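You operate a simulated robot arm through the tools that you are given. There is no shell and no other tool. Be economical: measure what you need, move in short steps, check, and stop when the job is done.

You run a simulated two-armed robot. Do the job below in one go: nothing can be reset, and whatever is moved stays where it is left.

## Task
Fetch the tall glass with purple band and set it on the bench area marked trays. Press the blue button marked send two times. Take the white jar with purple band and leave it on the top of the drying cabinet. Take the orange folded cloths and leave it on the shelf under the fine work table. The order is free. Set down upright: tall glass with purple band, white jar with purple band.

The check looks at the end state, three seconds after you hand in, the way a careful person would. Anything else that was tipped, shoved, dropped, spilled or broken makes it a failure. Flat cloth is picked up by pressing the open fingertips on it (5 to 10 N) and closing them slowly along it; thin cloth reads only 2 to 8 mm in the jaws.

## Robot
Two 7-joint arms with fingered hands on one trunk, on a base that drives. Base frame: it is fixed to the floor where the robot stands at the start and does not move with it; the origin is under the middle of the robot, x ahead of it, y to its left, z up. Units: m, degrees, N and s.
The left shoulder is at the start at [0.138, 0.125, 1.179], the right one opposite. Places, roughly: bench area marked trays [-1.7, 3.1, 0.9]; blue button marked send [-3.7, -0.7, 0.9]; orange folded cloths (10x8x4 cm) [-3.5, 1.5, 0.8]; shelf under the fine work table [-3.7, 1.6, 0.3]; tall glass with purple band [0.75, -0.25, 1]; top of the drying cabinet [-3.7, 2.8, 1.3]; white jar with purple band [-3.5, 1.5, 0.25]. Payload 3.7 kg a hand.
Tool frame (each hand has its own): the origin (TCP) lies between the finger pads and is the grasp point; the fingertips stand 0.025 m ahead of it; z points along the fingers, y is the line along which they close. The gripper opens to 0.088 m. The gripper's body begins 0.029 m behind the TCP. The gripper is a hand of 5 fingers: y runs from the thumb to the fingers, the wrist lies at [-0.013, -0.097, -0.162] in the tool frame.
Orientation is told as [roll, pitch, yaw] about the base's x, y, z axes, in that order, counted from this pose: with the fingers straight down and the wrist toward the robot, the tool's x, y and z point along [0, 1, 0], [1, 0, 0] and [0, 0, -1] of the base frame.

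## Interface
- The arms move only by the tool play_rows. It takes "left_commands", "right_commands" or both (then of equal length, played together; a hand with none holds still); each is a list of rows, each a list of 6 numbers: the shift along the tool's x, y, z in m, then the turn, a rotation vector about the tool's x, y, z in degrees. In form: [[x, y, z, wx, wy, wz], ...]. A call has 1 to 20 rows; each row shifts and turns the commanded pose from where the row before left it, along the tool's axes as they then stand. Rows are played at 5 a second. More than 0.05 m and 8.6 degrees between two rows, and nothing of the call is played. Where a pose cannot be reached the arm comes as near as it can. A force on the tool above 40 N (or 10 N above the force at the start of the call, whichever is more), or a blocked arm, ends the call early, and 0.2 s more pass. In this call time passes only in rows, and 0.2 s behind the last. It gives the time, the measured TCP pose, the force on the tool (base axes), the opening and the grip force at its end, in the units of the frame above (readings bear some noise), with the torque about the TCP (base axes, N m) and any sound that the robot's microphone picked up, and new pictures: "pictures" is both (left out), scene, wrist or none (wrist: the cameras of the hands that moved).
- Cameras (640 x 400 px; columns grow to the right, rows downward): "scene" is now at [0.2393, -0.0301, 1.335]; the picture's right is [-0.31, -0.95, -0.00], its down [-0.41, 0.13, -0.90] and it looks along [0.86, -0.28, -0.43] (base axes); focal length 283 px, centre (320, 200). "left" rides on the left gripper at [-0.059, -0.079, -0.105] in its tool frame; the picture's right is [-0.73, -0.32, 0.61], its down [0.62, -0.68, 0.38] and it looks along [0.29, 0.66, 0.70] (tool axes); focal length 234 px, centre (320, 200). "right" rides on the right gripper at [0.059, -0.079, -0.105] in its tool frame; the picture's right is [-0.73, 0.32, -0.61], its down [-0.62, -0.68, 0.38] and it looks along [-0.29, 0.66, 0.70] (tool axes); focal length 234 px, centre (320, 200). There is no depth. A picture from a camera that has moved, and an enlarged one, comes with that camera's place and axes in the base frame and with its lens.
- lift_body(by): slides the trunk up (or, below 0, down) by that many m; the arms and the scene camera ride with it, the base frame stays. It gives what a move gives, with no picture.
- base_move(legs): drives the robot by 1 to 6 legs, each [ahead, left, turn to the left] in m, m and degrees, along the robot's own axes; the way and the turn of a leg run together, so that a leg with both is an arc; at most 1.5 m and 180 degrees a leg. The arms and the cameras ride along, it lands a little off, and it stops where it bumps. It gives what a move gives, and a new picture of the scene camera.
- curl_fingers(index, middle, ring, little, thumb_bend, thumb_turn, hand): sets how far each is bent, from 0 (flat) to 1 (curled in); at 0.3 the hand is open as for a grip, at 0.7 the pads meet at the TCP. One left out holds its place. A second passes; each finger stops where it meets its share of the squeeze, and holds until it gets a number again. It is the only way to open and close the hand. It gives what a move gives, with no picture; readings hold the bend of each and the force on index, middle, ring, little, thumb and palm. thumb_turn goes from beside the hand (0) to across from the fingers (1), as for a grip.
- turn_head(pan, tilt): turns the head with the scene camera to pan (to the left, within 80 degrees either way) and tilt (down, from -29 to 69), counted from straight ahead of the robot. It gives what a move gives, and a new picture of the scene camera.
- zoom(camera, box): a new picture of the part [left, top, right, bottom] of that camera's present view, enlarged. The clock stands still meanwhile.
- finish_job(): hands the job in; it is judged then, once.

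Go step by step. Nothing tells you exact positions but the pictures and the camera data: compare them with the known pose of the tool, close in by small moves and look again before you grip or let go. The budget is 165 turns and 260 pictures, counting those below and the enlarged ones. Unless the task says otherwise, let go and move clear before handing in, and close with one line.

The tools are called after "Request:" as name(argument=value, ...) on one line, values as JSON. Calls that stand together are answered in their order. play_rows: Moves the arms, as the interface text tells. Its arguments: {"type":"object","properties":{"left_commands":{"type":"array","items":{"type":"array","items":{"type":"number"}}},"right_commands":{"type":"array","items":{"type":"array","items":{"type":"number"}}},"pictures":{"type":"string","enum":["both","scene","wrist","none"]}},"required":[]} The other tools are called the same way: lift_body (by) slides the trunk up or down; curl_fingers (index, middle, ring, little, thumb_bend, thumb_turn, hand) moves the fingers one by one; base_move (legs) drives the base; turn_head (pan, tilt) turns the head that bears the scene camera; zoom (camera, box) takes an enlarged picture of a part of a camera's view; finish_job () hands the job in.

At the start:

```text
clock: 0.0
left_tcp_pos: [0.5964, 0.0161, 1.1667]
left_tcp_rot: [0.0, 0.1, 0.0]
left_force: [0.1, 0.5, -0.4]
left_torque: [0.02, 0.01, -0.01]
left_grip_width: 0.0877
left_finger_force: 0.0
left_shape: jaw
left_bend: [0.3, 0.3, 0.3, 0.3, 0.3, 0.98]
left_finger forces: [0.0, 0.0, 0.1, 0.0, 0.1, 0.1]
right_tcp_pos: [0.4571, -0.3853, 1.1026]
right_tcp_rot: [0.0, 0.0, 0.0]
right_force: [0.0, 0.2, -0.1]
right_torque: [0.02, -0.03, -0.01]
right_grip_width: 0.0875
right_finger_force: 0.0
right_shape: jaw
right_bend: [0.3, 0.3, 0.3, 0.3, 0.3, 0.98]
right_finger forces: [0.0, 0.0, 0.0, 0.1, 0.1, 0.0]
trunk travel left (down, up): [-0.2, 0.215]
robot x, y, heading: [0.0005, 0.0005, -0.0]
head pan, tilt: [-18.0, 25.4]
```

scene: 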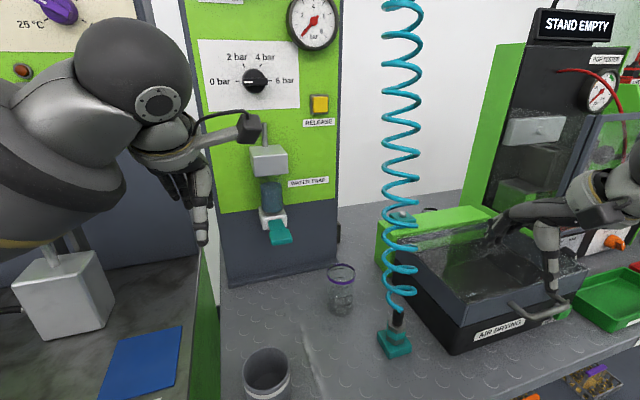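
right: 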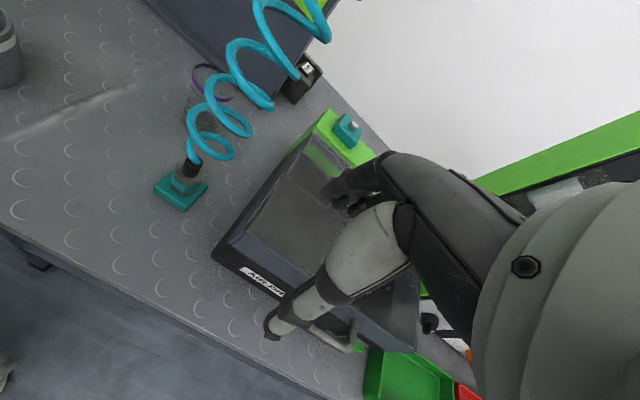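
left: 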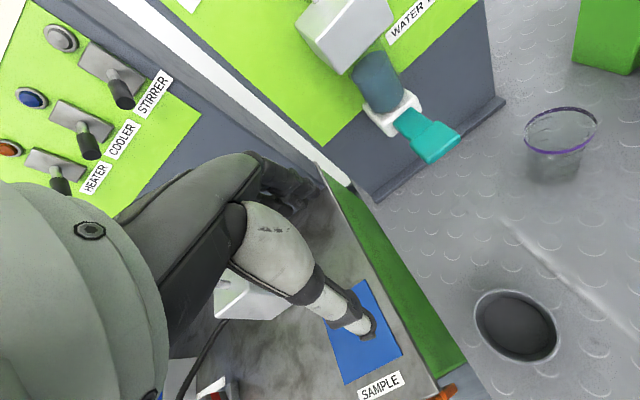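

The glass's rim triangulates to about (0.65, -0.205, 0.97), with a steel cup at (0.52, -0.04) and the coil hose at (0.535, -0.27). I'll take a closer look at the glass and then look around.

Request:
zoom(camera="scene", box=[220, 200, 460, 400])

Request:
turn_head(pan=-10, tilt=60)

Request:
turn_head(pan=78, tilt=20)

```text
2.00 times, centred on (340, 300) of scene
camera zoom: at [0.2393, -0.0301, 1.335], right [-0.31, -0.95, 0.0], down [-0.41, 0.13, -0.9], along [0.86, -0.28, -0.43], focal length 566 px, centre (280, 0)
```

zoom: 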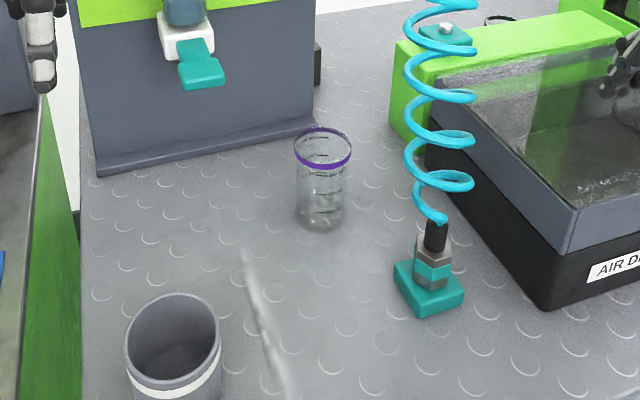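

```text
clock: 1.0
left_tcp_pos: [0.5959, 0.0166, 1.166]
left_tcp_rot: [-0.1, 0.0, 0.0]
left_force: [-0.3, 0.7, -1.1]
left_torque: [0.03, 0.02, 0.0]
left_grip_width: 0.0879
left_finger_force: 0.2
left_shape: jaw
left_bend: [0.3, 0.3, 0.3, 0.3, 0.3, 0.98]
left_finger forces: [0.1, 0.0, 0.0, 0.0, 0.0, 0.0]
right_tcp_pos: [0.4563, -0.3867, 1.1018]
right_tcp_rot: [0.0, 0.0, 0.0]
right_force: [0.8, -0.4, -0.1]
right_torque: [0.0, -0.04, 0.03]
right_grip_width: 0.0877
right_finger_force: 0.0
right_shape: jaw
right_bend: [0.3, 0.3, 0.3, 0.3, 0.3, 0.98]
right_finger forces: [0.0, 0.0, 0.0, 0.1, 0.1, 0.0]
trunk travel left (down, up): [-0.2, 0.215]
robot x, y, heading: [-0.0003, -0.0036, 0.5]
head pan, tilt: [-10.0, 60.0]
camera scene: at [0.224, -0.0162, 1.2936], right [-0.2, -0.98, 0.0], down [-0.79, 0.16, -0.6], along [0.58, -0.12, -0.8], focal length 283 px, centre (320, 200)
```

scene: 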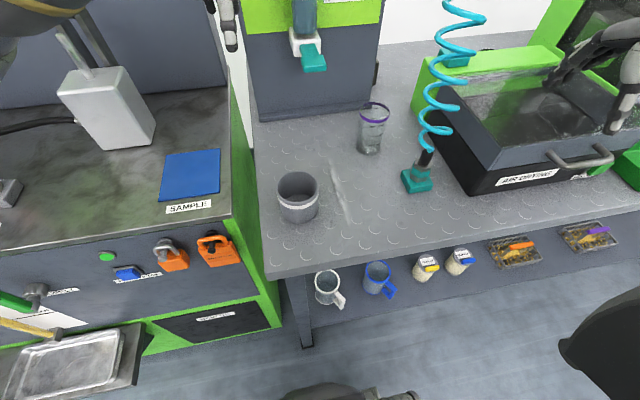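

```text
clock: 2.6
left_tcp_pos: [0.5961, 0.0162, 1.1667]
left_tcp_rot: [0.0, 0.0, 0.0]
left_force: [0.6, 0.1, -0.2]
left_torque: [0.0, 0.03, 0.0]
left_grip_width: 0.0877
left_finger_force: 0.1
left_shape: jaw
left_bend: [0.3, 0.3, 0.3, 0.3, 0.3, 0.98]
left_finger forces: [0.0, 0.0, 0.0, 0.0, 0.0, 0.0]
right_tcp_pos: [0.4562, -0.3865, 1.1026]
right_tcp_rot: [0.0, -0.1, 0.0]
right_force: [-0.3, -0.2, 0.6]
right_torque: [0.03, 0.02, -0.01]
right_grip_width: 0.0875
right_finger_force: 0.0
right_shape: jaw
right_bend: [0.3, 0.3, 0.3, 0.3, 0.3, 0.98]
right_finger forces: [0.0, 0.0, 0.0, 0.0, 0.0, 0.1]
trunk travel left (down, up): [-0.2, 0.215]
robot x, y, heading: [-0.0014, -0.0038, 0.1]
head pan, tilt: [78.0, 20.0]
camera scene: at [0.1712, 0.0894, 1.3438], right [0.98, -0.21, 0.0], down [-0.07, -0.33, -0.94], along [0.2, 0.92, -0.34], focal length 283 px, centre (320, 200)
```

scene: 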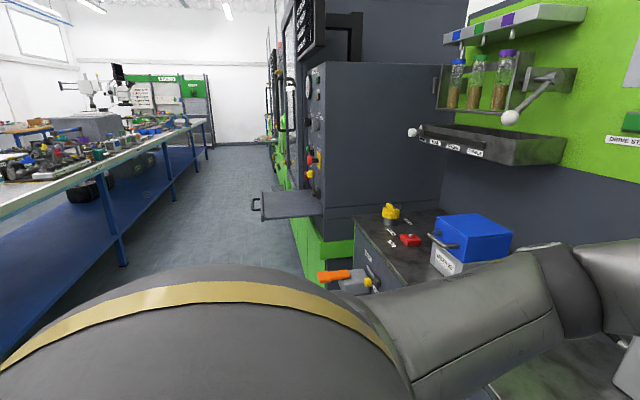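

The glass stands on the steel bench, whose front edge is at x≈0.40, and looks empty. I'll pull both hands back a little, then move the base slightly ahead and to the right.

Request:
play_rows(left_commands=[[0, -0.04, -0.01, 0, 0, 0], [0, -0.04, -0.01, 0, 0, 0], [0, -0.03, 0, 0, 0, 0]], right_commands=[[0, -0.04, -0.04, 0, 0, 0], [0, -0.04, -0.04, 0, 0, 0], [0, -0.03, -0.03, 0, 0, 0]], pictures="none")

Request:
turn_head(pan=-10, tilt=45)

Request:
base_move(legs=[[0.1, -0.08, 0]])

```text
refused: row 1 steps farther than a row can; nothing moved
```

```text
clock: 4.2
left_tcp_pos: [0.5963, 0.0157, 1.1655]
left_tcp_rot: [-0.1, 0.0, 0.0]
left_force: [-1.0, 0.1, -0.4]
left_torque: [0.02, 0.03, 0.0]
left_grip_width: 0.0879
left_finger_force: 0.1
left_shape: jaw
left_bend: [0.3, 0.3, 0.3, 0.3, 0.3, 0.98]
left_finger forces: [0.1, 0.1, 0.0, 0.0, 0.0, 0.0]
right_tcp_pos: [0.4563, -0.3866, 1.103]
right_tcp_rot: [0.0, 0.0, -0.1]
right_force: [-1.3, -0.4, 0.3]
right_torque: [-0.01, -0.03, -0.01]
right_grip_width: 0.0875
right_finger_force: 0.1
right_shape: jaw
right_bend: [0.3, 0.3, 0.3, 0.3, 0.3, 0.98]
right_finger forces: [0.1, 0.0, 0.0, 0.0, 0.0, 0.0]
trunk travel left (down, up): [-0.2, 0.215]
robot x, y, heading: [-0.002, -0.0037, -0.1]
head pan, tilt: [-10.0, 45.0]
camera scene: at [0.232, -0.0157, 1.3052], right [-0.17, -0.98, 0.0], down [-0.7, 0.12, -0.71], along [0.7, -0.12, -0.71], focal length 283 px, centre (320, 200)
```

scene: 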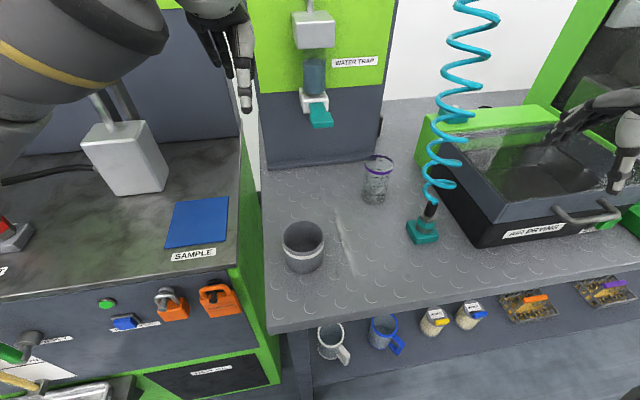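

```text
clock: 5.0
left_tcp_pos: [0.5996, 0.0114, 1.1677]
left_tcp_rot: [0.1, -0.2, 0.2]
left_force: [-0.1, -0.1, -0.7]
left_torque: [0.01, -0.01, 0.02]
left_grip_width: 0.0876
left_finger_force: 0.1
left_shape: jaw
left_bend: [0.3, 0.3, 0.3, 0.3, 0.3, 0.98]
left_finger forces: [0.0, 0.0, 0.0, 0.0, 0.0, 0.1]
right_tcp_pos: [0.4594, -0.3915, 1.1038]
right_tcp_rot: [-0.1, -0.2, 0.1]
right_force: [-0.5, 0.2, -0.2]
right_torque: [0.0, 0.02, 0.01]
right_grip_width: 0.0877
right_finger_force: 0.1
right_shape: jaw
right_bend: [0.3, 0.3, 0.3, 0.3, 0.3, 0.98]
right_finger forces: [0.0, 0.0, 0.0, 0.0, 0.0, 0.0]
trunk travel left (down, up): [-0.2, 0.215]
robot x, y, heading: [0.0026, -0.0035, 0.3]
head pan, tilt: [-10.0, 45.0]
stopped in leg 1: the robot was blocked; the commanded pose is now the measured one
camera scene: at [0.2343, -0.0216, 1.3059], right [-0.17, -0.99, 0.0], down [-0.69, 0.12, -0.71], along [0.7, -0.12, -0.7], focal length 283 px, centre (320, 200)
```

scene: 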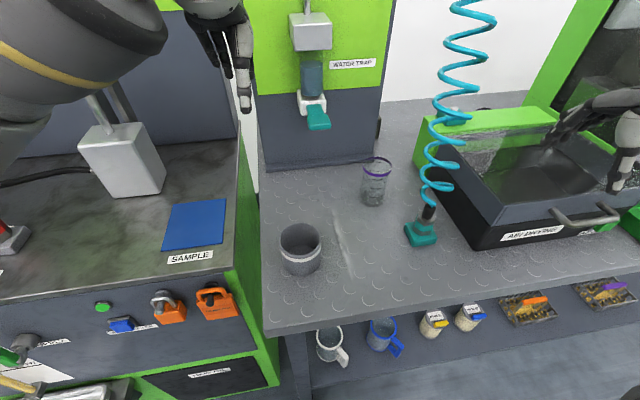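

The base was blocked at once, so it's probably against the bench. I'll retract the hands in smaller rows, then try moving purely sideways.

Request:
play_rows(left_commands=[[0, -0.03, 0, 0, 0, 0], [0, -0.03, 0, 0, 0, 0], [0, -0.03, 0, 0, 0, 0]], right_commands=[[0, -0.03, -0.035, 0, 0, 0], [0, -0.03, -0.035, 0, 0, 0], [0, -0.03, -0.03, 0, 0, 0]], pictures="none")

Request:
base_move(legs=[[0, -0.08, 0]])

```text
clock: 5.8
left_tcp_pos: [0.5145, 0.0136, 1.1677]
left_tcp_rot: [0.0, 0.0, 0.2]
left_force: [-0.3, 0.9, -1.0]
left_torque: [0.0, -0.02, 0.02]
left_grip_width: 0.0879
left_finger_force: 0.0
left_shape: jaw
left_bend: [0.3, 0.3, 0.3, 0.3, 0.3, 0.98]
left_finger forces: [0.1, 0.0, 0.0, 0.0, 0.1, 0.0]
right_tcp_pos: [0.3723, -0.39, 1.2044]
right_tcp_rot: [0.0, -0.1, 0.1]
right_force: [-0.3, 0.2, 0.2]
right_torque: [-0.01, -0.03, -0.02]
right_grip_width: 0.0873
right_finger_force: 0.0
right_shape: jaw
right_bend: [0.3, 0.3, 0.3, 0.3, 0.3, 0.98]
right_finger forces: [0.0, 0.1, 0.0, 0.0, 0.1, 0.0]
trunk travel left (down, up): [-0.2, 0.215]
robot x, y, heading: [0.0084, -0.0027, 0.3]
head pan, tilt: [-10.0, 45.0]
```

```text
clock: 6.9
left_tcp_pos: [0.5169, -0.0701, 1.1675]
left_tcp_rot: [0.1, 0.1, 0.2]
left_force: [-0.3, -0.7, -0.2]
left_torque: [0.02, -0.01, -0.01]
left_grip_width: 0.0876
left_finger_force: 0.1
left_shape: jaw
left_bend: [0.3, 0.3, 0.3, 0.3, 0.3, 0.98]
left_finger forces: [0.1, 0.0, 0.0, 0.1, 0.0, 0.1]
right_tcp_pos: [0.3748, -0.4735, 1.2027]
right_tcp_rot: [0.0, 0.0, 0.1]
right_force: [0.0, -0.4, -0.8]
right_torque: [0.01, -0.02, -0.01]
right_grip_width: 0.0877
right_finger_force: 0.1
right_shape: jaw
right_bend: [0.3, 0.3, 0.3, 0.3, 0.3, 0.98]
right_finger forces: [0.1, 0.1, 0.0, 0.0, 0.1, 0.0]
trunk travel left (down, up): [-0.2, 0.215]
robot x, y, heading: [0.0082, -0.0883, -0.0]
head pan, tilt: [-10.0, 45.0]
camera scene: at [0.2392, -0.1023, 1.305], right [-0.17, -0.99, 0.0], down [-0.7, 0.12, -0.71], along [0.7, -0.12, -0.71], focal length 283 px, centre (320, 200)
```

scene: 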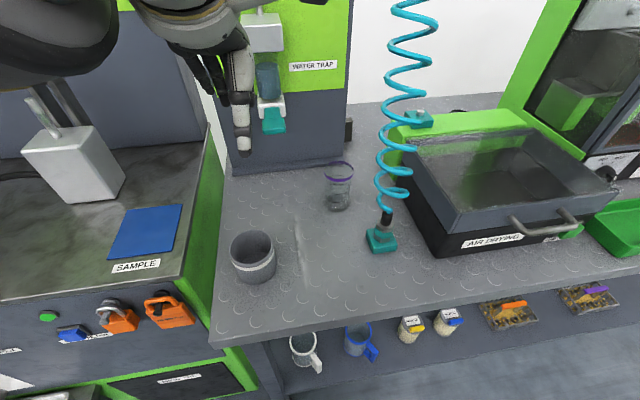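

Sideways worked. The glass is still at about (0.645, -0.207), so I'll yaw the left hand -30° and bring it above the glass, high up.

Request:
play_rows(left_commands=[[0, 0, 0, 0, 0, 7.5], [0, 0, 0, 0, 0, 7.5], [0, 0, 0, 0, 0, 7.5], [0, 0, 0, 0, 0, 7.5], [-0.0137, 0.044, 0, 0, 0, 0], [-0.0137, 0.044, 0, 0, 0, 0], [-0.0137, 0.044, 0, 0, 0, 0], [-0.0137, 0.044, 0, 0, 0, 0]])

```text
clock: 8.7
left_tcp_pos: [0.6447, -0.2108, 1.1665]
left_tcp_rot: [0.0, 0.1, -29.9]
left_force: [-0.1, -0.8, 0.4]
left_torque: [0.01, 0.0, -0.06]
left_grip_width: 0.0878
left_finger_force: 0.1
left_shape: jaw
left_bend: [0.3, 0.3, 0.3, 0.3, 0.3, 0.98]
left_finger forces: [0.1, 0.0, 0.1, 0.0, 0.0, 0.1]
right_tcp_pos: [0.3748, -0.4736, 1.2026]
right_tcp_rot: [0.0, 0.1, 0.2]
right_force: [-0.3, 0.3, -0.5]
right_torque: [0.02, -0.01, 0.0]
right_grip_width: 0.0878
right_finger_force: 0.0
right_shape: jaw
right_bend: [0.3, 0.3, 0.3, 0.3, 0.3, 0.98]
right_finger forces: [0.0, 0.0, 0.0, 0.1, 0.0, 0.2]
trunk travel left (down, up): [-0.2, 0.215]
robot x, y, heading: [0.008, -0.0864, 0.3]
head pan, tilt: [-10.0, 45.0]
camera scene: at [0.2393, -0.1027, 1.3049], right [-0.17, -0.99, 0.0], down [-0.7, 0.12, -0.71], along [0.7, -0.12, -0.71], focal length 283 px, centre (320, 200)
camera left: at [0.5474, -0.2216, 1.2709], right [-0.64, -0.47, -0.61], down [-0.28, 0.88, -0.38], along [0.71, -0.07, -0.7], focal length 234 px, centre (320, 200)
```

scene: 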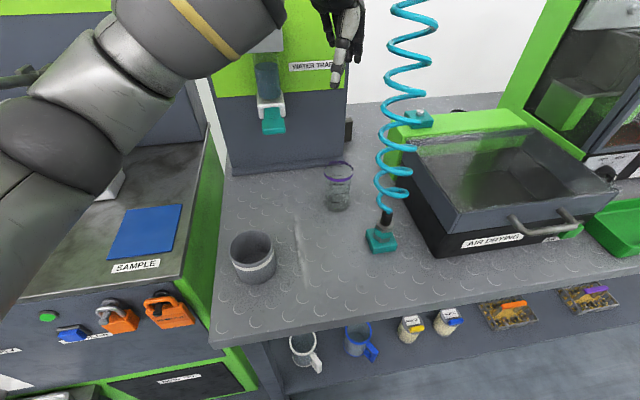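
left: 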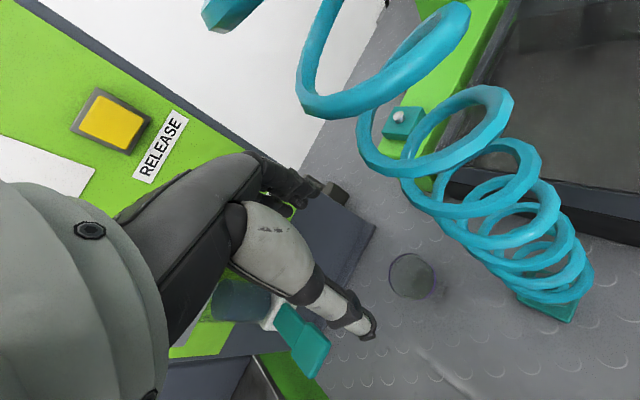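

The hand is over the glass, but the coil is close to the wrist. I'll yaw 24° more to clear the coil, then descend partway.

Request:
play_rows(left_commands=[[0, 0, 0, 0, 0, 8], [0, 0, 0, 0, 0, 8], [0, 0, 0, 0, 0, 8], [0, 0, 0.04, 0, 0, 0], [0, 0, 0.04, 0, 0, 0], [0, 0, 0.03, 0, 0, 0]])

```text
clock: 10.1
left_tcp_pos: [0.6436, -0.2063, 1.0582]
left_tcp_rot: [-0.1, 0.1, -53.8]
left_force: [-0.4, 0.6, 0.6]
left_torque: [-0.02, 0.0, 0.02]
left_grip_width: 0.0877
left_finger_force: 0.0
left_shape: jaw
left_bend: [0.3, 0.3, 0.3, 0.3, 0.3, 0.98]
left_finger forces: [0.1, 0.0, 0.0, 0.1, 0.1, 0.0]
right_tcp_pos: [0.3753, -0.4728, 1.2027]
right_tcp_rot: [-0.1, 0.0, 0.1]
right_force: [0.5, -0.1, 0.3]
right_torque: [-0.02, 0.0, 0.02]
right_grip_width: 0.0876
right_finger_force: 0.1
right_shape: jaw
right_bend: [0.3, 0.3, 0.3, 0.3, 0.3, 0.98]
right_finger forces: [0.0, 0.1, 0.0, 0.1, 0.0, 0.1]
trunk travel left (down, up): [-0.2, 0.215]
robot x, y, heading: [0.0049, -0.0821, -0.1]
head pan, tilt: [-10.0, 45.0]
camera scene: at [0.2395, -0.1015, 1.3049], right [-0.17, -0.99, 0.0], down [-0.7, 0.12, -0.71], along [0.7, -0.12, -0.71], focal length 283 px, centre (320, 200)
camera left: at [0.5492, -0.1775, 1.1633], right [-0.78, -0.17, -0.61], down [0.1, 0.92, -0.38], along [0.62, -0.36, -0.7], focal length 234 px, centre (320, 200)
```

scene: 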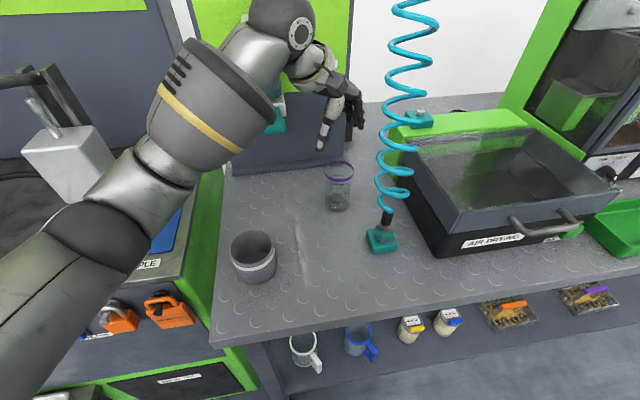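
left: 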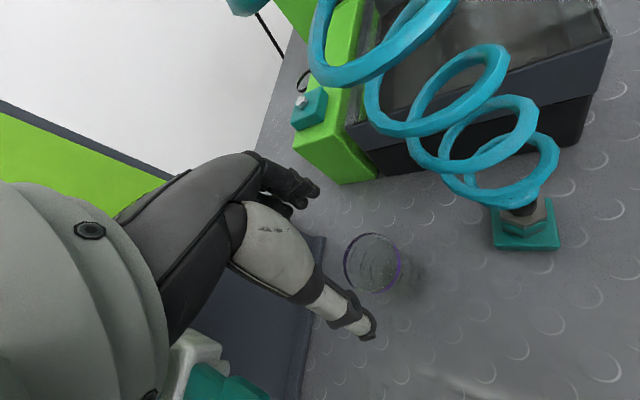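

The rim is almost exactly under the tool point. I'll descend 8 cm and look again.

Request:
play_rows(left_commands=[[0, 0.003, 0.03, 0, 0, 0], [0, 0, 0.03, 0, 0, 0], [0, 0, 0.02, 0, 0, 0]])

```text
clock: 10.9
left_tcp_pos: [0.6456, -0.2088, 0.9797]
left_tcp_rot: [-0.1, 0.1, -53.8]
left_force: [-0.1, -0.2, -0.2]
left_torque: [0.01, 0.0, -0.01]
left_grip_width: 0.0877
left_finger_force: 0.0
left_shape: jaw
left_bend: [0.3, 0.3, 0.3, 0.3, 0.3, 0.98]
left_finger forces: [0.0, 0.0, 0.0, 0.1, 0.1, 0.0]
right_tcp_pos: [0.3744, -0.4733, 1.2035]
right_tcp_rot: [0.0, 0.0, 0.1]
right_force: [-0.2, -0.5, 1.1]
right_torque: [0.0, 0.01, 0.01]
right_grip_width: 0.0877
right_finger_force: 0.1
right_shape: jaw
right_bend: [0.3, 0.3, 0.3, 0.3, 0.3, 0.98]
right_finger forces: [0.0, 0.0, 0.0, 0.0, 0.0, 0.0]
trunk travel left (down, up): [-0.2, 0.215]
robot x, y, heading: [0.0068, -0.0901, 0.0]
head pan, tilt: [-10.0, 45.0]
camera scene: at [0.2393, -0.1016, 1.305], right [-0.17, -0.99, 0.0], down [-0.7, 0.12, -0.71], along [0.7, -0.12, -0.71], focal length 283 px, centre (320, 200)
camera left: at [0.5506, -0.1793, 1.0827], right [-0.78, -0.17, -0.61], down [0.1, 0.92, -0.38], along [0.62, -0.36, -0.7], focal length 234 px, centre (320, 200)
```

scene: 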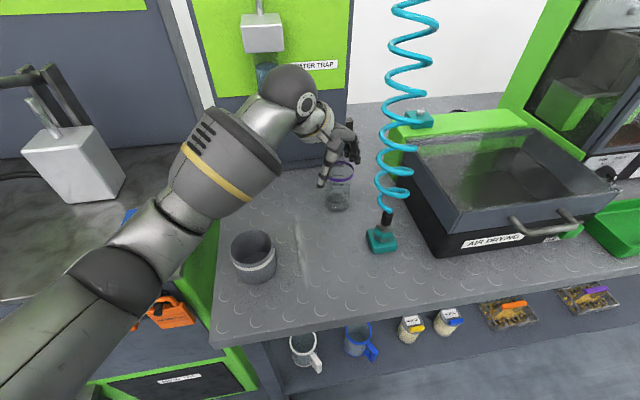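
left: 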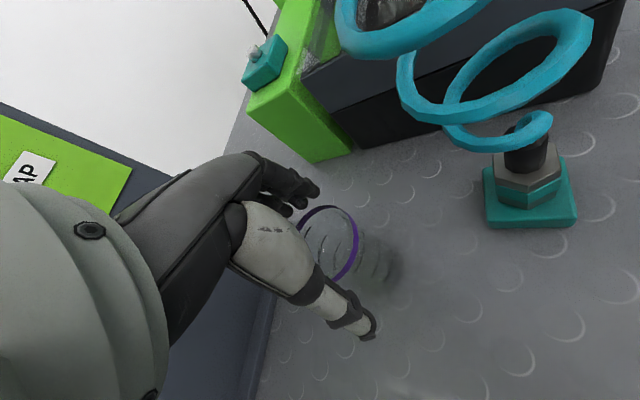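

The hand is centred around the rim. I'll descend the last 3.6 cm and close.

Request:
play_rows(left_commands=[[0, 0, 0.02, 0, 0, 0], [0, 0, 0.016, 0, 0, 0]], pictures="wrist")

Request:
curl_fingers(hand="left", index=0.5, middle=0.5, ring=0.5, little=0.5, thumb_bend=0.5)

```text
clock: 11.5
left_tcp_pos: [0.6438, -0.2093, 0.9441]
left_tcp_rot: [-0.1, 0.0, -53.8]
left_force: [0.3, -1.4, 2.5]
left_torque: [-0.07, -0.03, 0.01]
left_grip_width: 0.0878
left_finger_force: 0.0
left_shape: jaw
left_bend: [0.29, 0.3, 0.3, 0.3, 0.3, 0.98]
left_finger forces: [2.3, 0.0, 0.0, 0.1, 0.0, 0.0]
right_tcp_pos: [0.3743, -0.4721, 1.2029]
right_tcp_rot: [0.0, -0.1, 0.2]
right_force: [0.0, 0.4, 0.2]
right_torque: [0.02, 0.04, 0.03]
right_grip_width: 0.0877
right_finger_force: 0.1
right_shape: jaw
right_bend: [0.3, 0.3, 0.3, 0.3, 0.3, 0.98]
right_finger forces: [0.0, 0.1, 0.1, 0.0, 0.2, 0.1]
trunk travel left (down, up): [-0.2, 0.215]
robot x, y, heading: [0.0065, -0.0849, 0.2]
head pan, tilt: [-10.0, 45.0]
camera left: at [0.5498, -0.1803, 1.0474], right [-0.78, -0.17, -0.61], down [0.1, 0.92, -0.38], along [0.62, -0.36, -0.7], focal length 234 px, centre (320, 200)
```

left: 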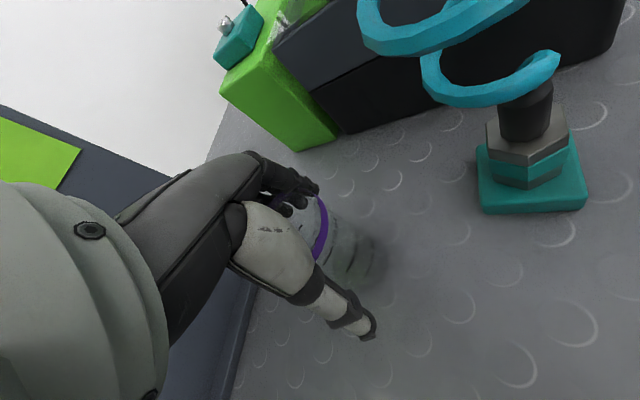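

```text
clock: 12.5
left_tcp_pos: [0.6442, -0.2092, 0.9411]
left_tcp_rot: [-0.2, 0.1, -53.8]
left_force: [-0.1, 0.5, -0.6]
left_torque: [0.01, 0.02, -0.04]
left_grip_width: 0.0434
left_finger_force: 1.1
left_shape: fingers
left_bend: [0.5, 0.49, 0.49, 0.5, 0.49, 0.97]
left_finger forces: [0.0, 0.8, 0.4, 0.0, 0.9, 0.0]
right_tcp_pos: [0.3749, -0.4732, 1.2031]
right_tcp_rot: [0.0, 0.1, 0.1]
right_force: [1.1, -0.7, -0.4]
right_torque: [-0.01, -0.02, -0.02]
right_grip_width: 0.0878
right_finger_force: 0.1
right_shape: jaw
right_bend: [0.3, 0.3, 0.3, 0.3, 0.3, 0.98]
right_finger forces: [0.1, 0.1, 0.0, 0.0, 0.1, 0.0]
trunk travel left (down, up): [-0.2, 0.215]
robot x, y, heading: [0.0077, -0.085, 0.2]
head pan, tilt: [-10.0, 45.0]
```

The fingers have just made contact. I'll tighten a little more.

Request:
curl_fingers(hand="left", index=0.6, middle=0.6, ring=0.6, little=0.6, thumb_bend=0.6)

Request:
play_rows(left_commands=[[0, 0, -0.02, 0, 0, 0], [0, 0, -0.03, 0, 0, 0], [0, 0, -0.03, 0, 0, 0]])

```text
clock: 13.5
left_tcp_pos: [0.644, -0.2086, 0.9434]
left_tcp_rot: [0.0, 0.1, -53.8]
left_force: [-0.2, 0.0, -0.1]
left_torque: [-0.02, -0.01, 0.03]
left_grip_width: 0.0342
left_finger_force: 9.5
left_shape: fingers
left_bend: [0.57, 0.54, 0.54, 0.59, 0.51, 0.95]
left_finger forces: [1.2, 3.6, 3.8, 0.8, 9.0, 0.0]
right_tcp_pos: [0.375, -0.4728, 1.2023]
right_tcp_rot: [0.0, 0.0, 0.1]
right_force: [-0.7, 0.1, -0.4]
right_torque: [0.03, 0.02, 0.03]
right_grip_width: 0.0878
right_finger_force: 0.0
right_shape: jaw
right_bend: [0.3, 0.3, 0.3, 0.3, 0.3, 0.98]
right_finger forces: [0.0, 0.1, 0.0, 0.0, 0.0, 0.0]
trunk travel left (down, up): [-0.2, 0.215]
robot x, y, heading: [0.0035, -0.0874, -0.2]
head pan, tilt: [-10.0, 45.0]
```

```text
clock: 14.3
left_tcp_pos: [0.6443, -0.206, 1.0224]
left_tcp_rot: [-0.1, 0.0, -53.9]
left_force: [-0.7, 0.3, -0.6]
left_torque: [0.01, -0.02, 0.05]
left_grip_width: 0.0341
left_finger_force: 8.8
left_shape: fingers
left_bend: [0.57, 0.54, 0.55, 0.59, 0.51, 0.95]
left_finger forces: [1.1, 3.6, 3.7, 0.8, 8.9, 0.0]
right_tcp_pos: [0.3755, -0.4726, 1.2043]
right_tcp_rot: [0.0, -0.1, 0.1]
right_force: [-0.5, -0.1, 0.5]
right_torque: [-0.02, -0.02, -0.01]
right_grip_width: 0.0879
right_finger_force: 0.0
right_shape: jaw
right_bend: [0.3, 0.3, 0.3, 0.3, 0.3, 0.98]
right_finger forces: [0.1, 0.0, 0.1, 0.0, 0.1, 0.0]
trunk travel left (down, up): [-0.2, 0.215]
robot x, y, heading: [0.0088, -0.0889, -0.1]
head pan, tilt: [-10.0, 45.0]
camera scene: at [0.2388, -0.1016, 1.3051], right [-0.17, -0.99, 0.0], down [-0.7, 0.12, -0.71], along [0.7, -0.12, -0.71], focal length 283 px, centre (320, 200)
camera left: at [0.5501, -0.1782, 1.1268], right [-0.78, -0.17, -0.61], down [0.1, 0.92, -0.38], along [0.62, -0.36, -0.7], focal length 234 px, centre (320, 200)
```

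scene: 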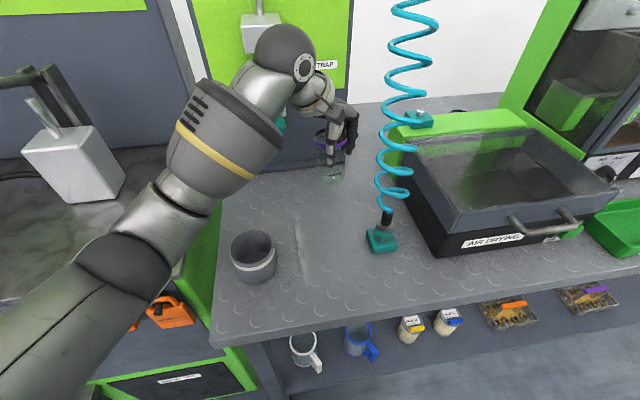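
left: 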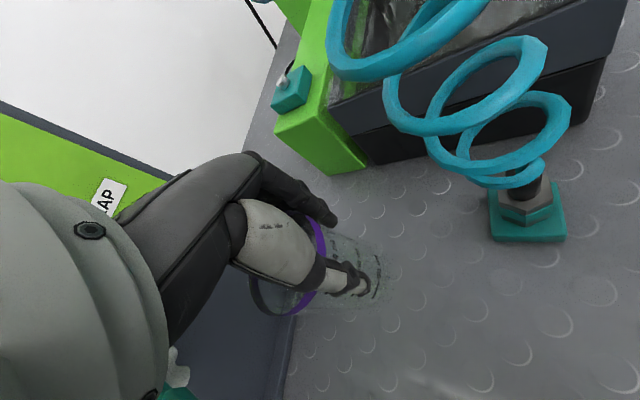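

The glass is lifted. I'll check whether it is tilted in the grip.

Request:
zoom(camera="scene", box=[280, 80, 400, 200])

Request:
zoom(camera="left", box=[200, 150, 440, 350])

```text
3.33 times, centred on (340, 140) of scene
camera zoom: at [0.2388, -0.1016, 1.3051], right [-0.17, -0.99, 0.0], down [-0.7, 0.12, -0.71], along [0.7, -0.12, -0.71], focal length 943 px, centre (253, 400)
```

zoom: 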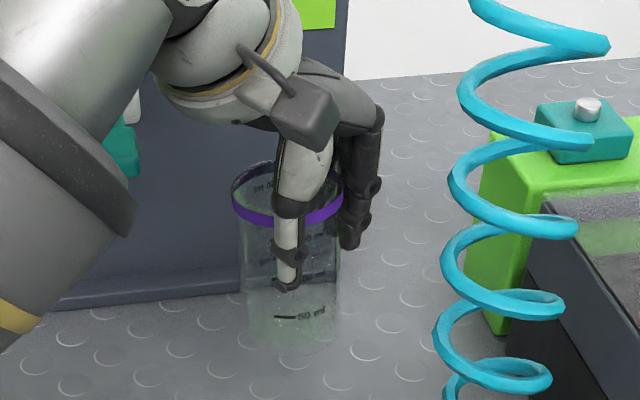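

```text
2.00 times, centred on (320, 250) of left
camera zoom: at [0.5501, -0.1782, 1.1268], right [-0.78, -0.17, -0.61], down [0.1, 0.92, -0.38], along [0.62, -0.36, -0.7], focal length 468 px, centre (320, 100)
```

zoom: 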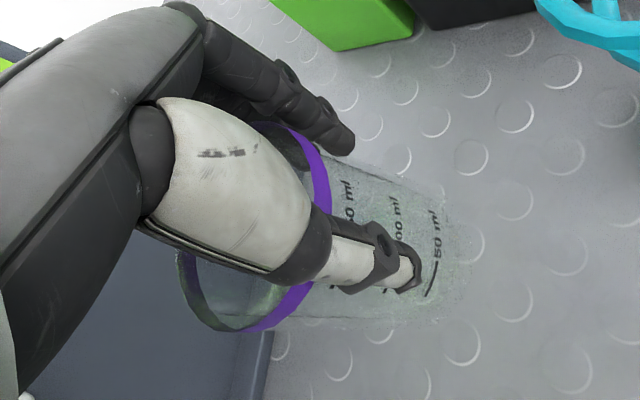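

The grip is good with only a few degrees of tilt. I'll raise the glass, draw it back toward the body away from the coil, and yaw it back.

Request:
play_rows(left_commands=[[0, 0, -0.04, 0, 0, 0], [0, 0, -0.04, 0, 0, 0], [0, 0, -0.03, 0, 0, 0], [0, -0.04, 0, 0, 0, 0], [0, -0.04, 0, 0, 0, 0], [0, -0.04, 0, 0, 0, 0], [0, -0.04, 0, 0, 0, 0], [0, -0.03, 0, 0, 0, -6], [0, -0.03, 0, 0, 0, -6], [0, -0.03, 0, 0, 0, -6], [0, -0.02, 0, 0, 0, -6]], pictures="wrist")

Request:
base_move(legs=[[-0.25, 0, 0]])

Request:
turn_head(pan=79, tilt=15)

Request:
turn_head(pan=-79, tilt=15)

```text
clock: 16.7
left_tcp_pos: [0.4721, -0.0007, 1.1328]
left_tcp_rot: [-0.1, 0.1, -29.7]
left_force: [0.2, 0.4, -0.6]
left_torque: [-0.02, 0.01, 0.02]
left_grip_width: 0.0337
left_finger_force: 8.7
left_shape: fingers
left_bend: [0.58, 0.54, 0.55, 0.59, 0.52, 0.95]
left_finger forces: [1.1, 3.6, 3.8, 0.7, 8.6, 0.0]
right_tcp_pos: [0.3756, -0.472, 1.2039]
right_tcp_rot: [0.0, 0.0, 0.2]
right_force: [0.3, 0.2, 0.0]
right_torque: [0.0, 0.0, -0.02]
right_grip_width: 0.0876
right_finger_force: 0.1
right_shape: jaw
right_bend: [0.3, 0.3, 0.3, 0.3, 0.3, 0.98]
right_finger forces: [0.0, 0.0, 0.0, 0.0, 0.0, 0.1]
trunk travel left (down, up): [-0.2, 0.215]
robot x, y, heading: [0.0027, -0.0854, -0.0]
head pan, tilt: [-10.0, 45.0]
camera left: at [0.375, -0.0129, 1.2359], right [-0.64, -0.47, -0.61], down [-0.28, 0.88, -0.38], along [0.71, -0.07, -0.7], focal length 234 px, centre (320, 200)
```

left: 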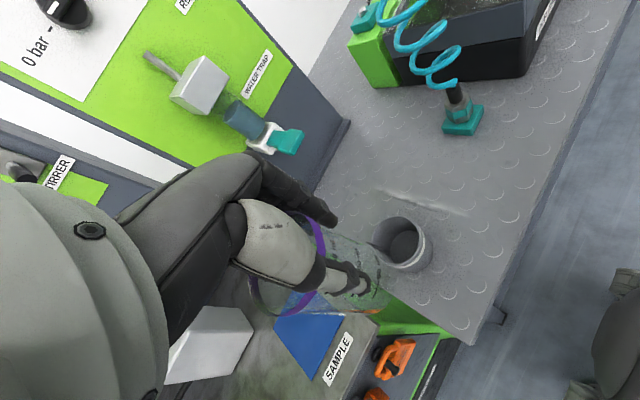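

```text
clock: 18.5
left_tcp_pos: [0.2204, -0.0011, 1.1319]
left_tcp_rot: [0.0, 0.2, -29.7]
left_force: [-0.3, 0.4, -1.1]
left_torque: [0.0, 0.01, 0.02]
left_grip_width: 0.0337
left_finger_force: 8.8
left_shape: fingers
left_bend: [0.58, 0.54, 0.55, 0.59, 0.52, 0.95]
left_finger forces: [1.0, 3.6, 3.8, 0.7, 8.6, 0.0]
right_tcp_pos: [0.1221, -0.472, 1.2029]
right_tcp_rot: [-0.1, 0.0, 0.1]
right_force: [0.6, -0.6, 0.1]
right_torque: [0.03, 0.0, -0.02]
right_grip_width: 0.0875
right_finger_force: 0.2
right_shape: jaw
right_bend: [0.3, 0.3, 0.3, 0.3, 0.3, 0.98]
right_finger forces: [0.1, 0.0, 0.0, 0.1, 0.1, 0.1]
trunk travel left (down, up): [-0.2, 0.215]
robot x, y, heading: [-0.2469, -0.0854, 0.3]
head pan, tilt: [-10.0, 45.0]
camera scene: at [-0.0145, -0.1018, 1.3051], right [-0.17, -0.99, 0.0], down [-0.7, 0.12, -0.71], along [0.7, -0.12, -0.71], focal length 283 px, centre (320, 200)
```

scene: 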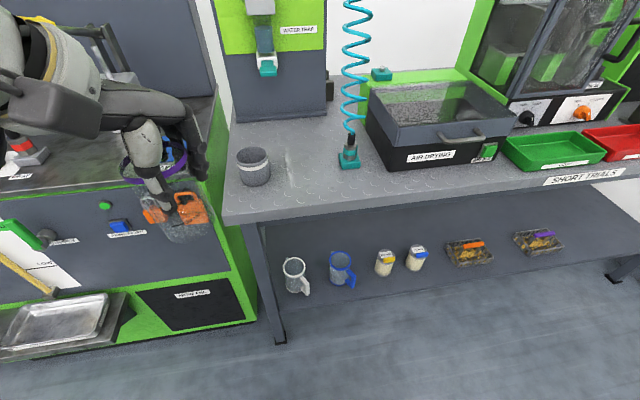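

```text
clock: 20.1
left_tcp_pos: [0.2207, -0.0011, 1.1317]
left_tcp_rot: [0.0, 0.1, -29.7]
left_force: [-0.5, -0.4, -1.5]
left_torque: [-0.02, 0.01, -0.01]
left_grip_width: 0.0336
left_finger_force: 8.6
left_shape: fingers
left_bend: [0.58, 0.54, 0.55, 0.59, 0.52, 0.95]
left_finger forces: [1.1, 3.6, 3.8, 0.6, 8.6, 0.0]
right_tcp_pos: [0.1219, -0.472, 1.2021]
right_tcp_rot: [0.0, 0.0, 0.2]
right_force: [0.3, -1.4, 0.4]
right_torque: [-0.04, -0.04, 0.02]
right_grip_width: 0.0878
right_finger_force: 0.1
right_shape: jaw
right_bend: [0.3, 0.3, 0.3, 0.3, 0.3, 0.98]
right_finger forces: [0.0, 0.0, 0.0, 0.0, 0.0, 0.0]
trunk travel left (down, up): [-0.2, 0.215]
robot x, y, heading: [-0.2464, -0.0864, 0.4]
head pan, tilt: [79.0, 15.0]
camera scene: at [-0.0765, 0.0038, 1.3518], right [0.98, -0.19, 0.0], down [-0.05, -0.25, -0.97], along [0.18, 0.95, -0.26], focal length 283 px, centre (320, 200)
```

scene: 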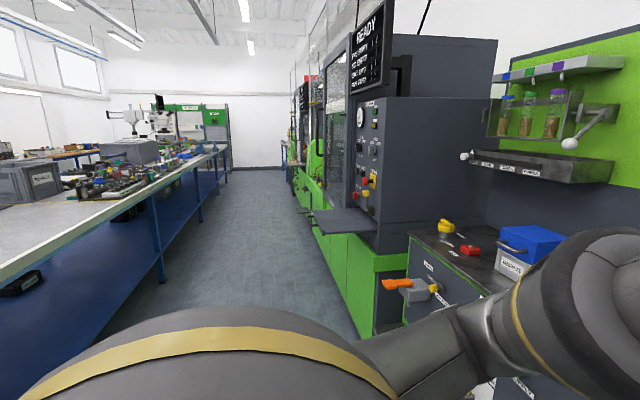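

```text
clock: 22.6
left_tcp_pos: [0.2204, -0.0006, 1.1324]
left_tcp_rot: [-0.1, 0.0, -29.7]
left_force: [-0.1, 0.1, -1.0]
left_torque: [-0.02, -0.02, 0.02]
left_grip_width: 0.0338
left_finger_force: 8.7
left_shape: fingers
left_bend: [0.58, 0.54, 0.55, 0.59, 0.52, 0.95]
left_finger forces: [1.1, 3.6, 3.9, 0.7, 8.6, 0.0]
right_tcp_pos: [0.1232, -0.4724, 1.2035]
right_tcp_rot: [0.0, 0.0, 0.2]
right_force: [-1.0, 0.4, -0.5]
right_torque: [0.0, -0.02, -0.01]
right_grip_width: 0.0878
right_finger_force: 0.1
right_shape: jaw
right_bend: [0.3, 0.3, 0.3, 0.3, 0.3, 0.98]
right_finger forces: [0.0, 0.0, 0.0, 0.1, 0.0, 0.1]
trunk travel left (down, up): [-0.2, 0.215]
robot x, y, heading: [-0.2444, -0.09, 0.2]
head pan, tilt: [-79.0, 15.0]
camera scene: at [-0.0758, -0.1796, 1.3518], right [-0.98, -0.2, 0.0], down [-0.05, 0.25, -0.97], along [0.19, -0.95, -0.26], focal length 283 px, centre (320, 200)
```

scene: 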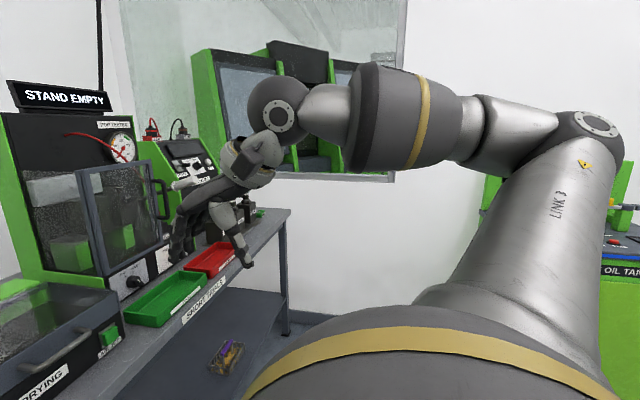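

Now I'll turn left 90° in place to look down the aisle and across the island.

Request:
base_move(legs=[[0, 0, 90]])

Request:
turn_head(pan=75, tilt=15)

Request:
turn_head(pan=30, tilt=20)

```text
clock: 26.8
left_tcp_pos: [-0.3281, 0.3806, 1.1315]
left_tcp_rot: [0.0, 0.1, 59.7]
left_force: [0.3, -0.1, -1.2]
left_torque: [0.01, -0.04, -0.01]
left_grip_width: 0.0335
left_finger_force: 8.0
left_shape: fingers
left_bend: [0.58, 0.55, 0.55, 0.59, 0.52, 0.95]
left_finger forces: [1.0, 3.5, 3.7, 0.5, 7.9, 0.0]
right_tcp_pos: [0.1415, 0.2778, 1.2029]
right_tcp_rot: [-0.1, 0.0, 89.8]
right_force: [0.3, 0.2, -0.2]
right_torque: [0.03, -0.01, -0.02]
right_grip_width: 0.088
right_finger_force: 0.0
right_shape: jaw
right_bend: [0.3, 0.3, 0.3, 0.3, 0.3, 0.98]
right_finger forces: [0.0, 0.1, 0.1, 0.0, 0.0, 0.0]
trunk travel left (down, up): [-0.2, 0.215]
robot x, y, heading: [-0.2488, -0.0879, 89.3]
head pan, tilt: [-79.0, 15.0]
camera scene: at [-0.1526, 0.0798, 1.3518], right [0.18, -0.98, 0.0], down [-0.25, -0.05, -0.97], along [0.95, 0.18, -0.26], focal length 283 px, centre (320, 200)
```

scene: 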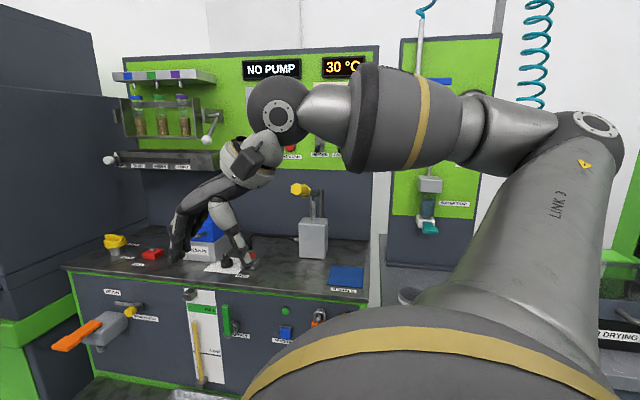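

```text
clock: 29.2
left_tcp_pos: [-0.3274, 0.3811, 1.1304]
left_tcp_rot: [0.0, 0.1, 59.7]
left_force: [0.4, -0.4, -1.2]
left_torque: [-0.03, 0.01, 0.06]
left_grip_width: 0.0335
left_finger_force: 8.5
left_shape: fingers
left_bend: [0.58, 0.55, 0.55, 0.59, 0.52, 0.95]
left_finger forces: [0.9, 3.5, 3.7, 0.6, 7.9, 0.1]
right_tcp_pos: [0.1424, 0.2782, 1.204]
right_tcp_rot: [0.0, 0.0, 89.6]
right_force: [-0.7, 0.2, 0.7]
right_torque: [0.02, -0.03, 0.0]
right_grip_width: 0.0878
right_finger_force: 0.0
right_shape: jaw
right_bend: [0.3, 0.3, 0.3, 0.3, 0.3, 0.98]
right_finger forces: [0.0, 0.1, 0.0, 0.0, 0.0, 0.0]
trunk travel left (down, up): [-0.2, 0.215]
robot x, y, heading: [-0.2467, -0.0866, 89.6]
head pan, tilt: [75.0, 15.0]
camera scene: at [-0.3343, 0.0874, 1.3518], right [0.27, 0.96, 0.0], down [0.25, -0.07, -0.97], along [-0.93, 0.26, -0.26], focal length 283 px, centre (320, 200)
```

scene: 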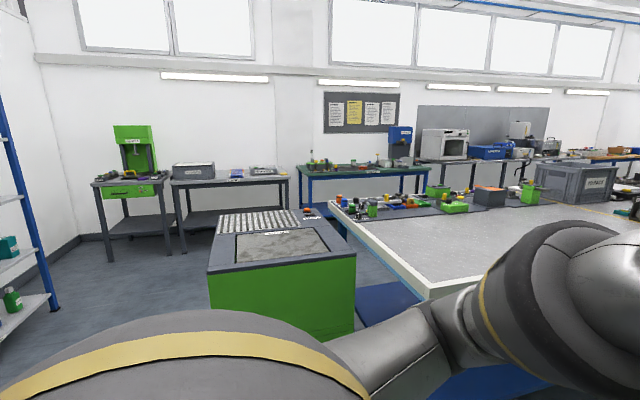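

```text
clock: 30.3
left_tcp_pos: [-0.3278, 0.3816, 1.132]
left_tcp_rot: [-0.1, 0.1, 59.8]
left_force: [0.0, 0.2, -0.3]
left_torque: [-0.04, -0.03, 0.01]
left_grip_width: 0.0335
left_finger_force: 9.0
left_shape: fingers
left_bend: [0.58, 0.55, 0.55, 0.59, 0.52, 0.95]
left_finger forces: [1.1, 3.5, 3.7, 0.6, 7.9, 0.0]
right_tcp_pos: [0.1424, 0.2783, 1.2017]
right_tcp_rot: [0.0, -0.1, 89.6]
right_force: [0.4, -0.2, 0.3]
right_torque: [0.01, -0.01, -0.04]
right_grip_width: 0.0877
right_finger_force: 0.2
right_shape: jaw
right_bend: [0.3, 0.3, 0.3, 0.3, 0.3, 0.98]
right_finger forces: [0.1, 0.1, 0.0, 0.0, 0.0, 0.1]
trunk travel left (down, up): [-0.2, 0.215]
robot x, y, heading: [-0.2465, -0.0866, 89.5]
head pan, tilt: [30.0, 20.0]
camera scene: at [-0.2903, 0.1435, 1.3437], right [0.87, 0.49, 0.0], down [0.17, -0.3, -0.94], along [-0.47, 0.82, -0.34], focal length 283 px, centre (320, 200)
```

scene: 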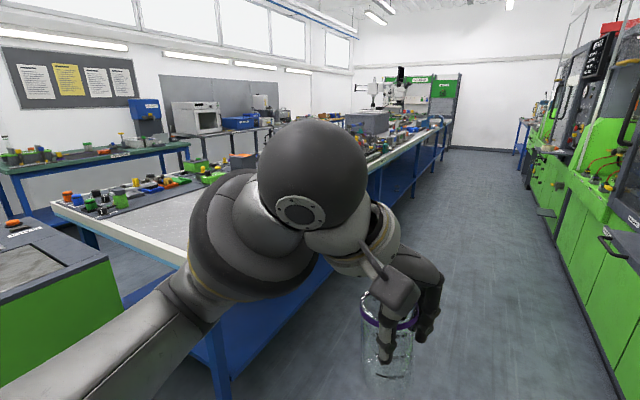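

The far wall has the fine work table and drying cabinet; the island lies between, with a green block at its end. I'll turn to face -x and look at the passage.

Request:
base_move(legs=[[0, 0, 90]])

Request:
turn_head(pan=0, tilt=25)

Request:
turn_head(pan=45, tilt=25)

```text
clock: 34.7
left_tcp_pos: [-0.7074, -0.2065, 1.1324]
left_tcp_rot: [0.1, 0.1, 154.2]
left_force: [-0.5, 0.0, -0.8]
left_torque: [0.02, 0.01, 0.0]
left_grip_width: 0.0325
left_finger_force: 7.4
left_shape: fingers
left_bend: [0.58, 0.55, 0.55, 0.59, 0.52, 0.95]
left_finger forces: [0.7, 3.5, 3.6, 0.4, 7.4, 0.1]
right_tcp_pos: [-0.641, 0.2724, 1.2027]
right_tcp_rot: [0.0, -0.1, -175.9]
right_force: [-0.5, -0.9, -0.4]
right_torque: [-0.03, -0.01, 0.01]
right_grip_width: 0.0878
right_finger_force: 0.0
right_shape: jaw
right_bend: [0.3, 0.3, 0.3, 0.3, 0.3, 0.98]
right_finger forces: [0.0, 0.0, 0.0, 0.0, 0.0, 0.0]
trunk travel left (down, up): [-0.2, 0.215]
robot x, y, heading: [-0.2501, -0.0896, -175.7]
head pan, tilt: [30.0, 20.0]
camera scene: at [-0.4731, -0.1518, 1.3437], right [-0.56, 0.83, 0.0], down [0.28, 0.19, -0.94], along [-0.78, -0.53, -0.34], focal length 283 px, centre (320, 200)
```

scene: 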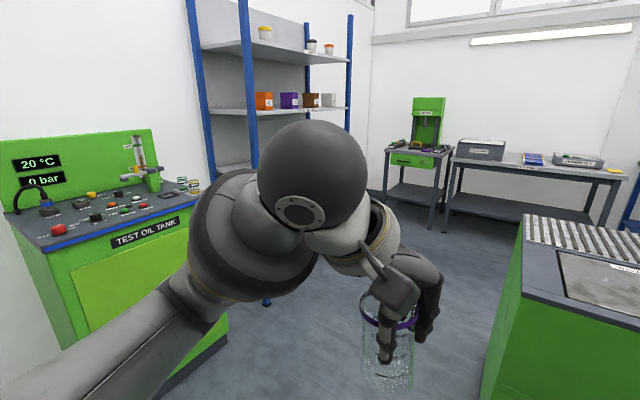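

```text
clock: 35.6
left_tcp_pos: [-0.7076, -0.205, 1.133]
left_tcp_rot: [-0.1, 0.1, 154.2]
left_force: [0.0, -1.2, -2.5]
left_torque: [-0.04, 0.0, 0.03]
left_grip_width: 0.0328
left_finger_force: 7.8
left_shape: fingers
left_bend: [0.58, 0.55, 0.55, 0.59, 0.52, 0.95]
left_finger forces: [0.9, 3.5, 3.6, 0.4, 7.5, 0.1]
right_tcp_pos: [-0.6415, 0.273, 1.2022]
right_tcp_rot: [0.0, 0.0, -175.9]
right_force: [-0.1, -0.7, 0.5]
right_torque: [-0.01, 0.01, -0.02]
right_grip_width: 0.0879
right_finger_force: 0.1
right_shape: jaw
right_bend: [0.3, 0.3, 0.3, 0.3, 0.3, 0.98]
right_finger forces: [0.0, 0.0, 0.0, 0.1, 0.0, 0.0]
trunk travel left (down, up): [-0.2, 0.215]
robot x, y, heading: [-0.2453, -0.0891, -175.9]
head pan, tilt: [0.0, 25.0]
camera scene: at [-0.4879, -0.1062, 1.3356], right [-0.07, 1.0, 0.0], down [0.42, 0.03, -0.91], along [-0.9, -0.07, -0.42], focal length 283 px, centre (320, 200)
```

scene: 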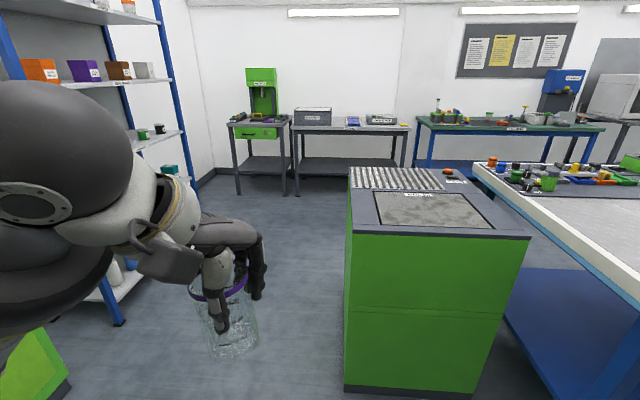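

```text
clock: 36.8
left_tcp_pos: [-0.7073, -0.2042, 1.1329]
left_tcp_rot: [0.0, 0.1, 154.2]
left_force: [-0.4, 0.5, -1.5]
left_torque: [0.03, 0.0, 0.01]
left_grip_width: 0.0328
left_finger_force: 7.7
left_shape: fingers
left_bend: [0.58, 0.55, 0.55, 0.59, 0.52, 0.95]
left_finger forces: [0.8, 3.5, 3.7, 0.3, 7.5, 0.1]
right_tcp_pos: [-0.6413, 0.2711, 1.2032]
right_tcp_rot: [0.0, 0.0, -176.0]
right_force: [0.1, 0.6, -0.3]
right_torque: [-0.02, 0.01, 0.03]
right_grip_width: 0.0876
right_finger_force: 0.0
right_shape: jaw
right_bend: [0.3, 0.3, 0.3, 0.3, 0.3, 0.98]
right_finger forces: [0.0, 0.0, 0.0, 0.0, 0.0, 0.1]
trunk travel left (down, up): [-0.2, 0.215]
robot x, y, heading: [-0.2455, -0.0884, -175.7]
head pan, tilt: [45.0, 25.0]
camera scene: at [-0.4564, -0.1691, 1.3356], right [-0.76, 0.66, 0.0], down [0.28, 0.32, -0.91], along [-0.59, -0.68, -0.42], focal length 283 px, centre (320, 200)
```

scene: 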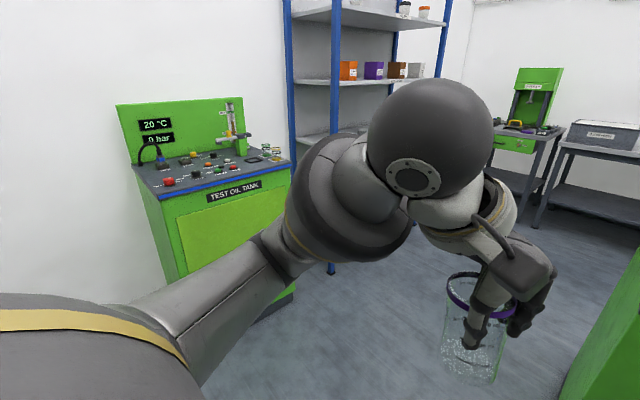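

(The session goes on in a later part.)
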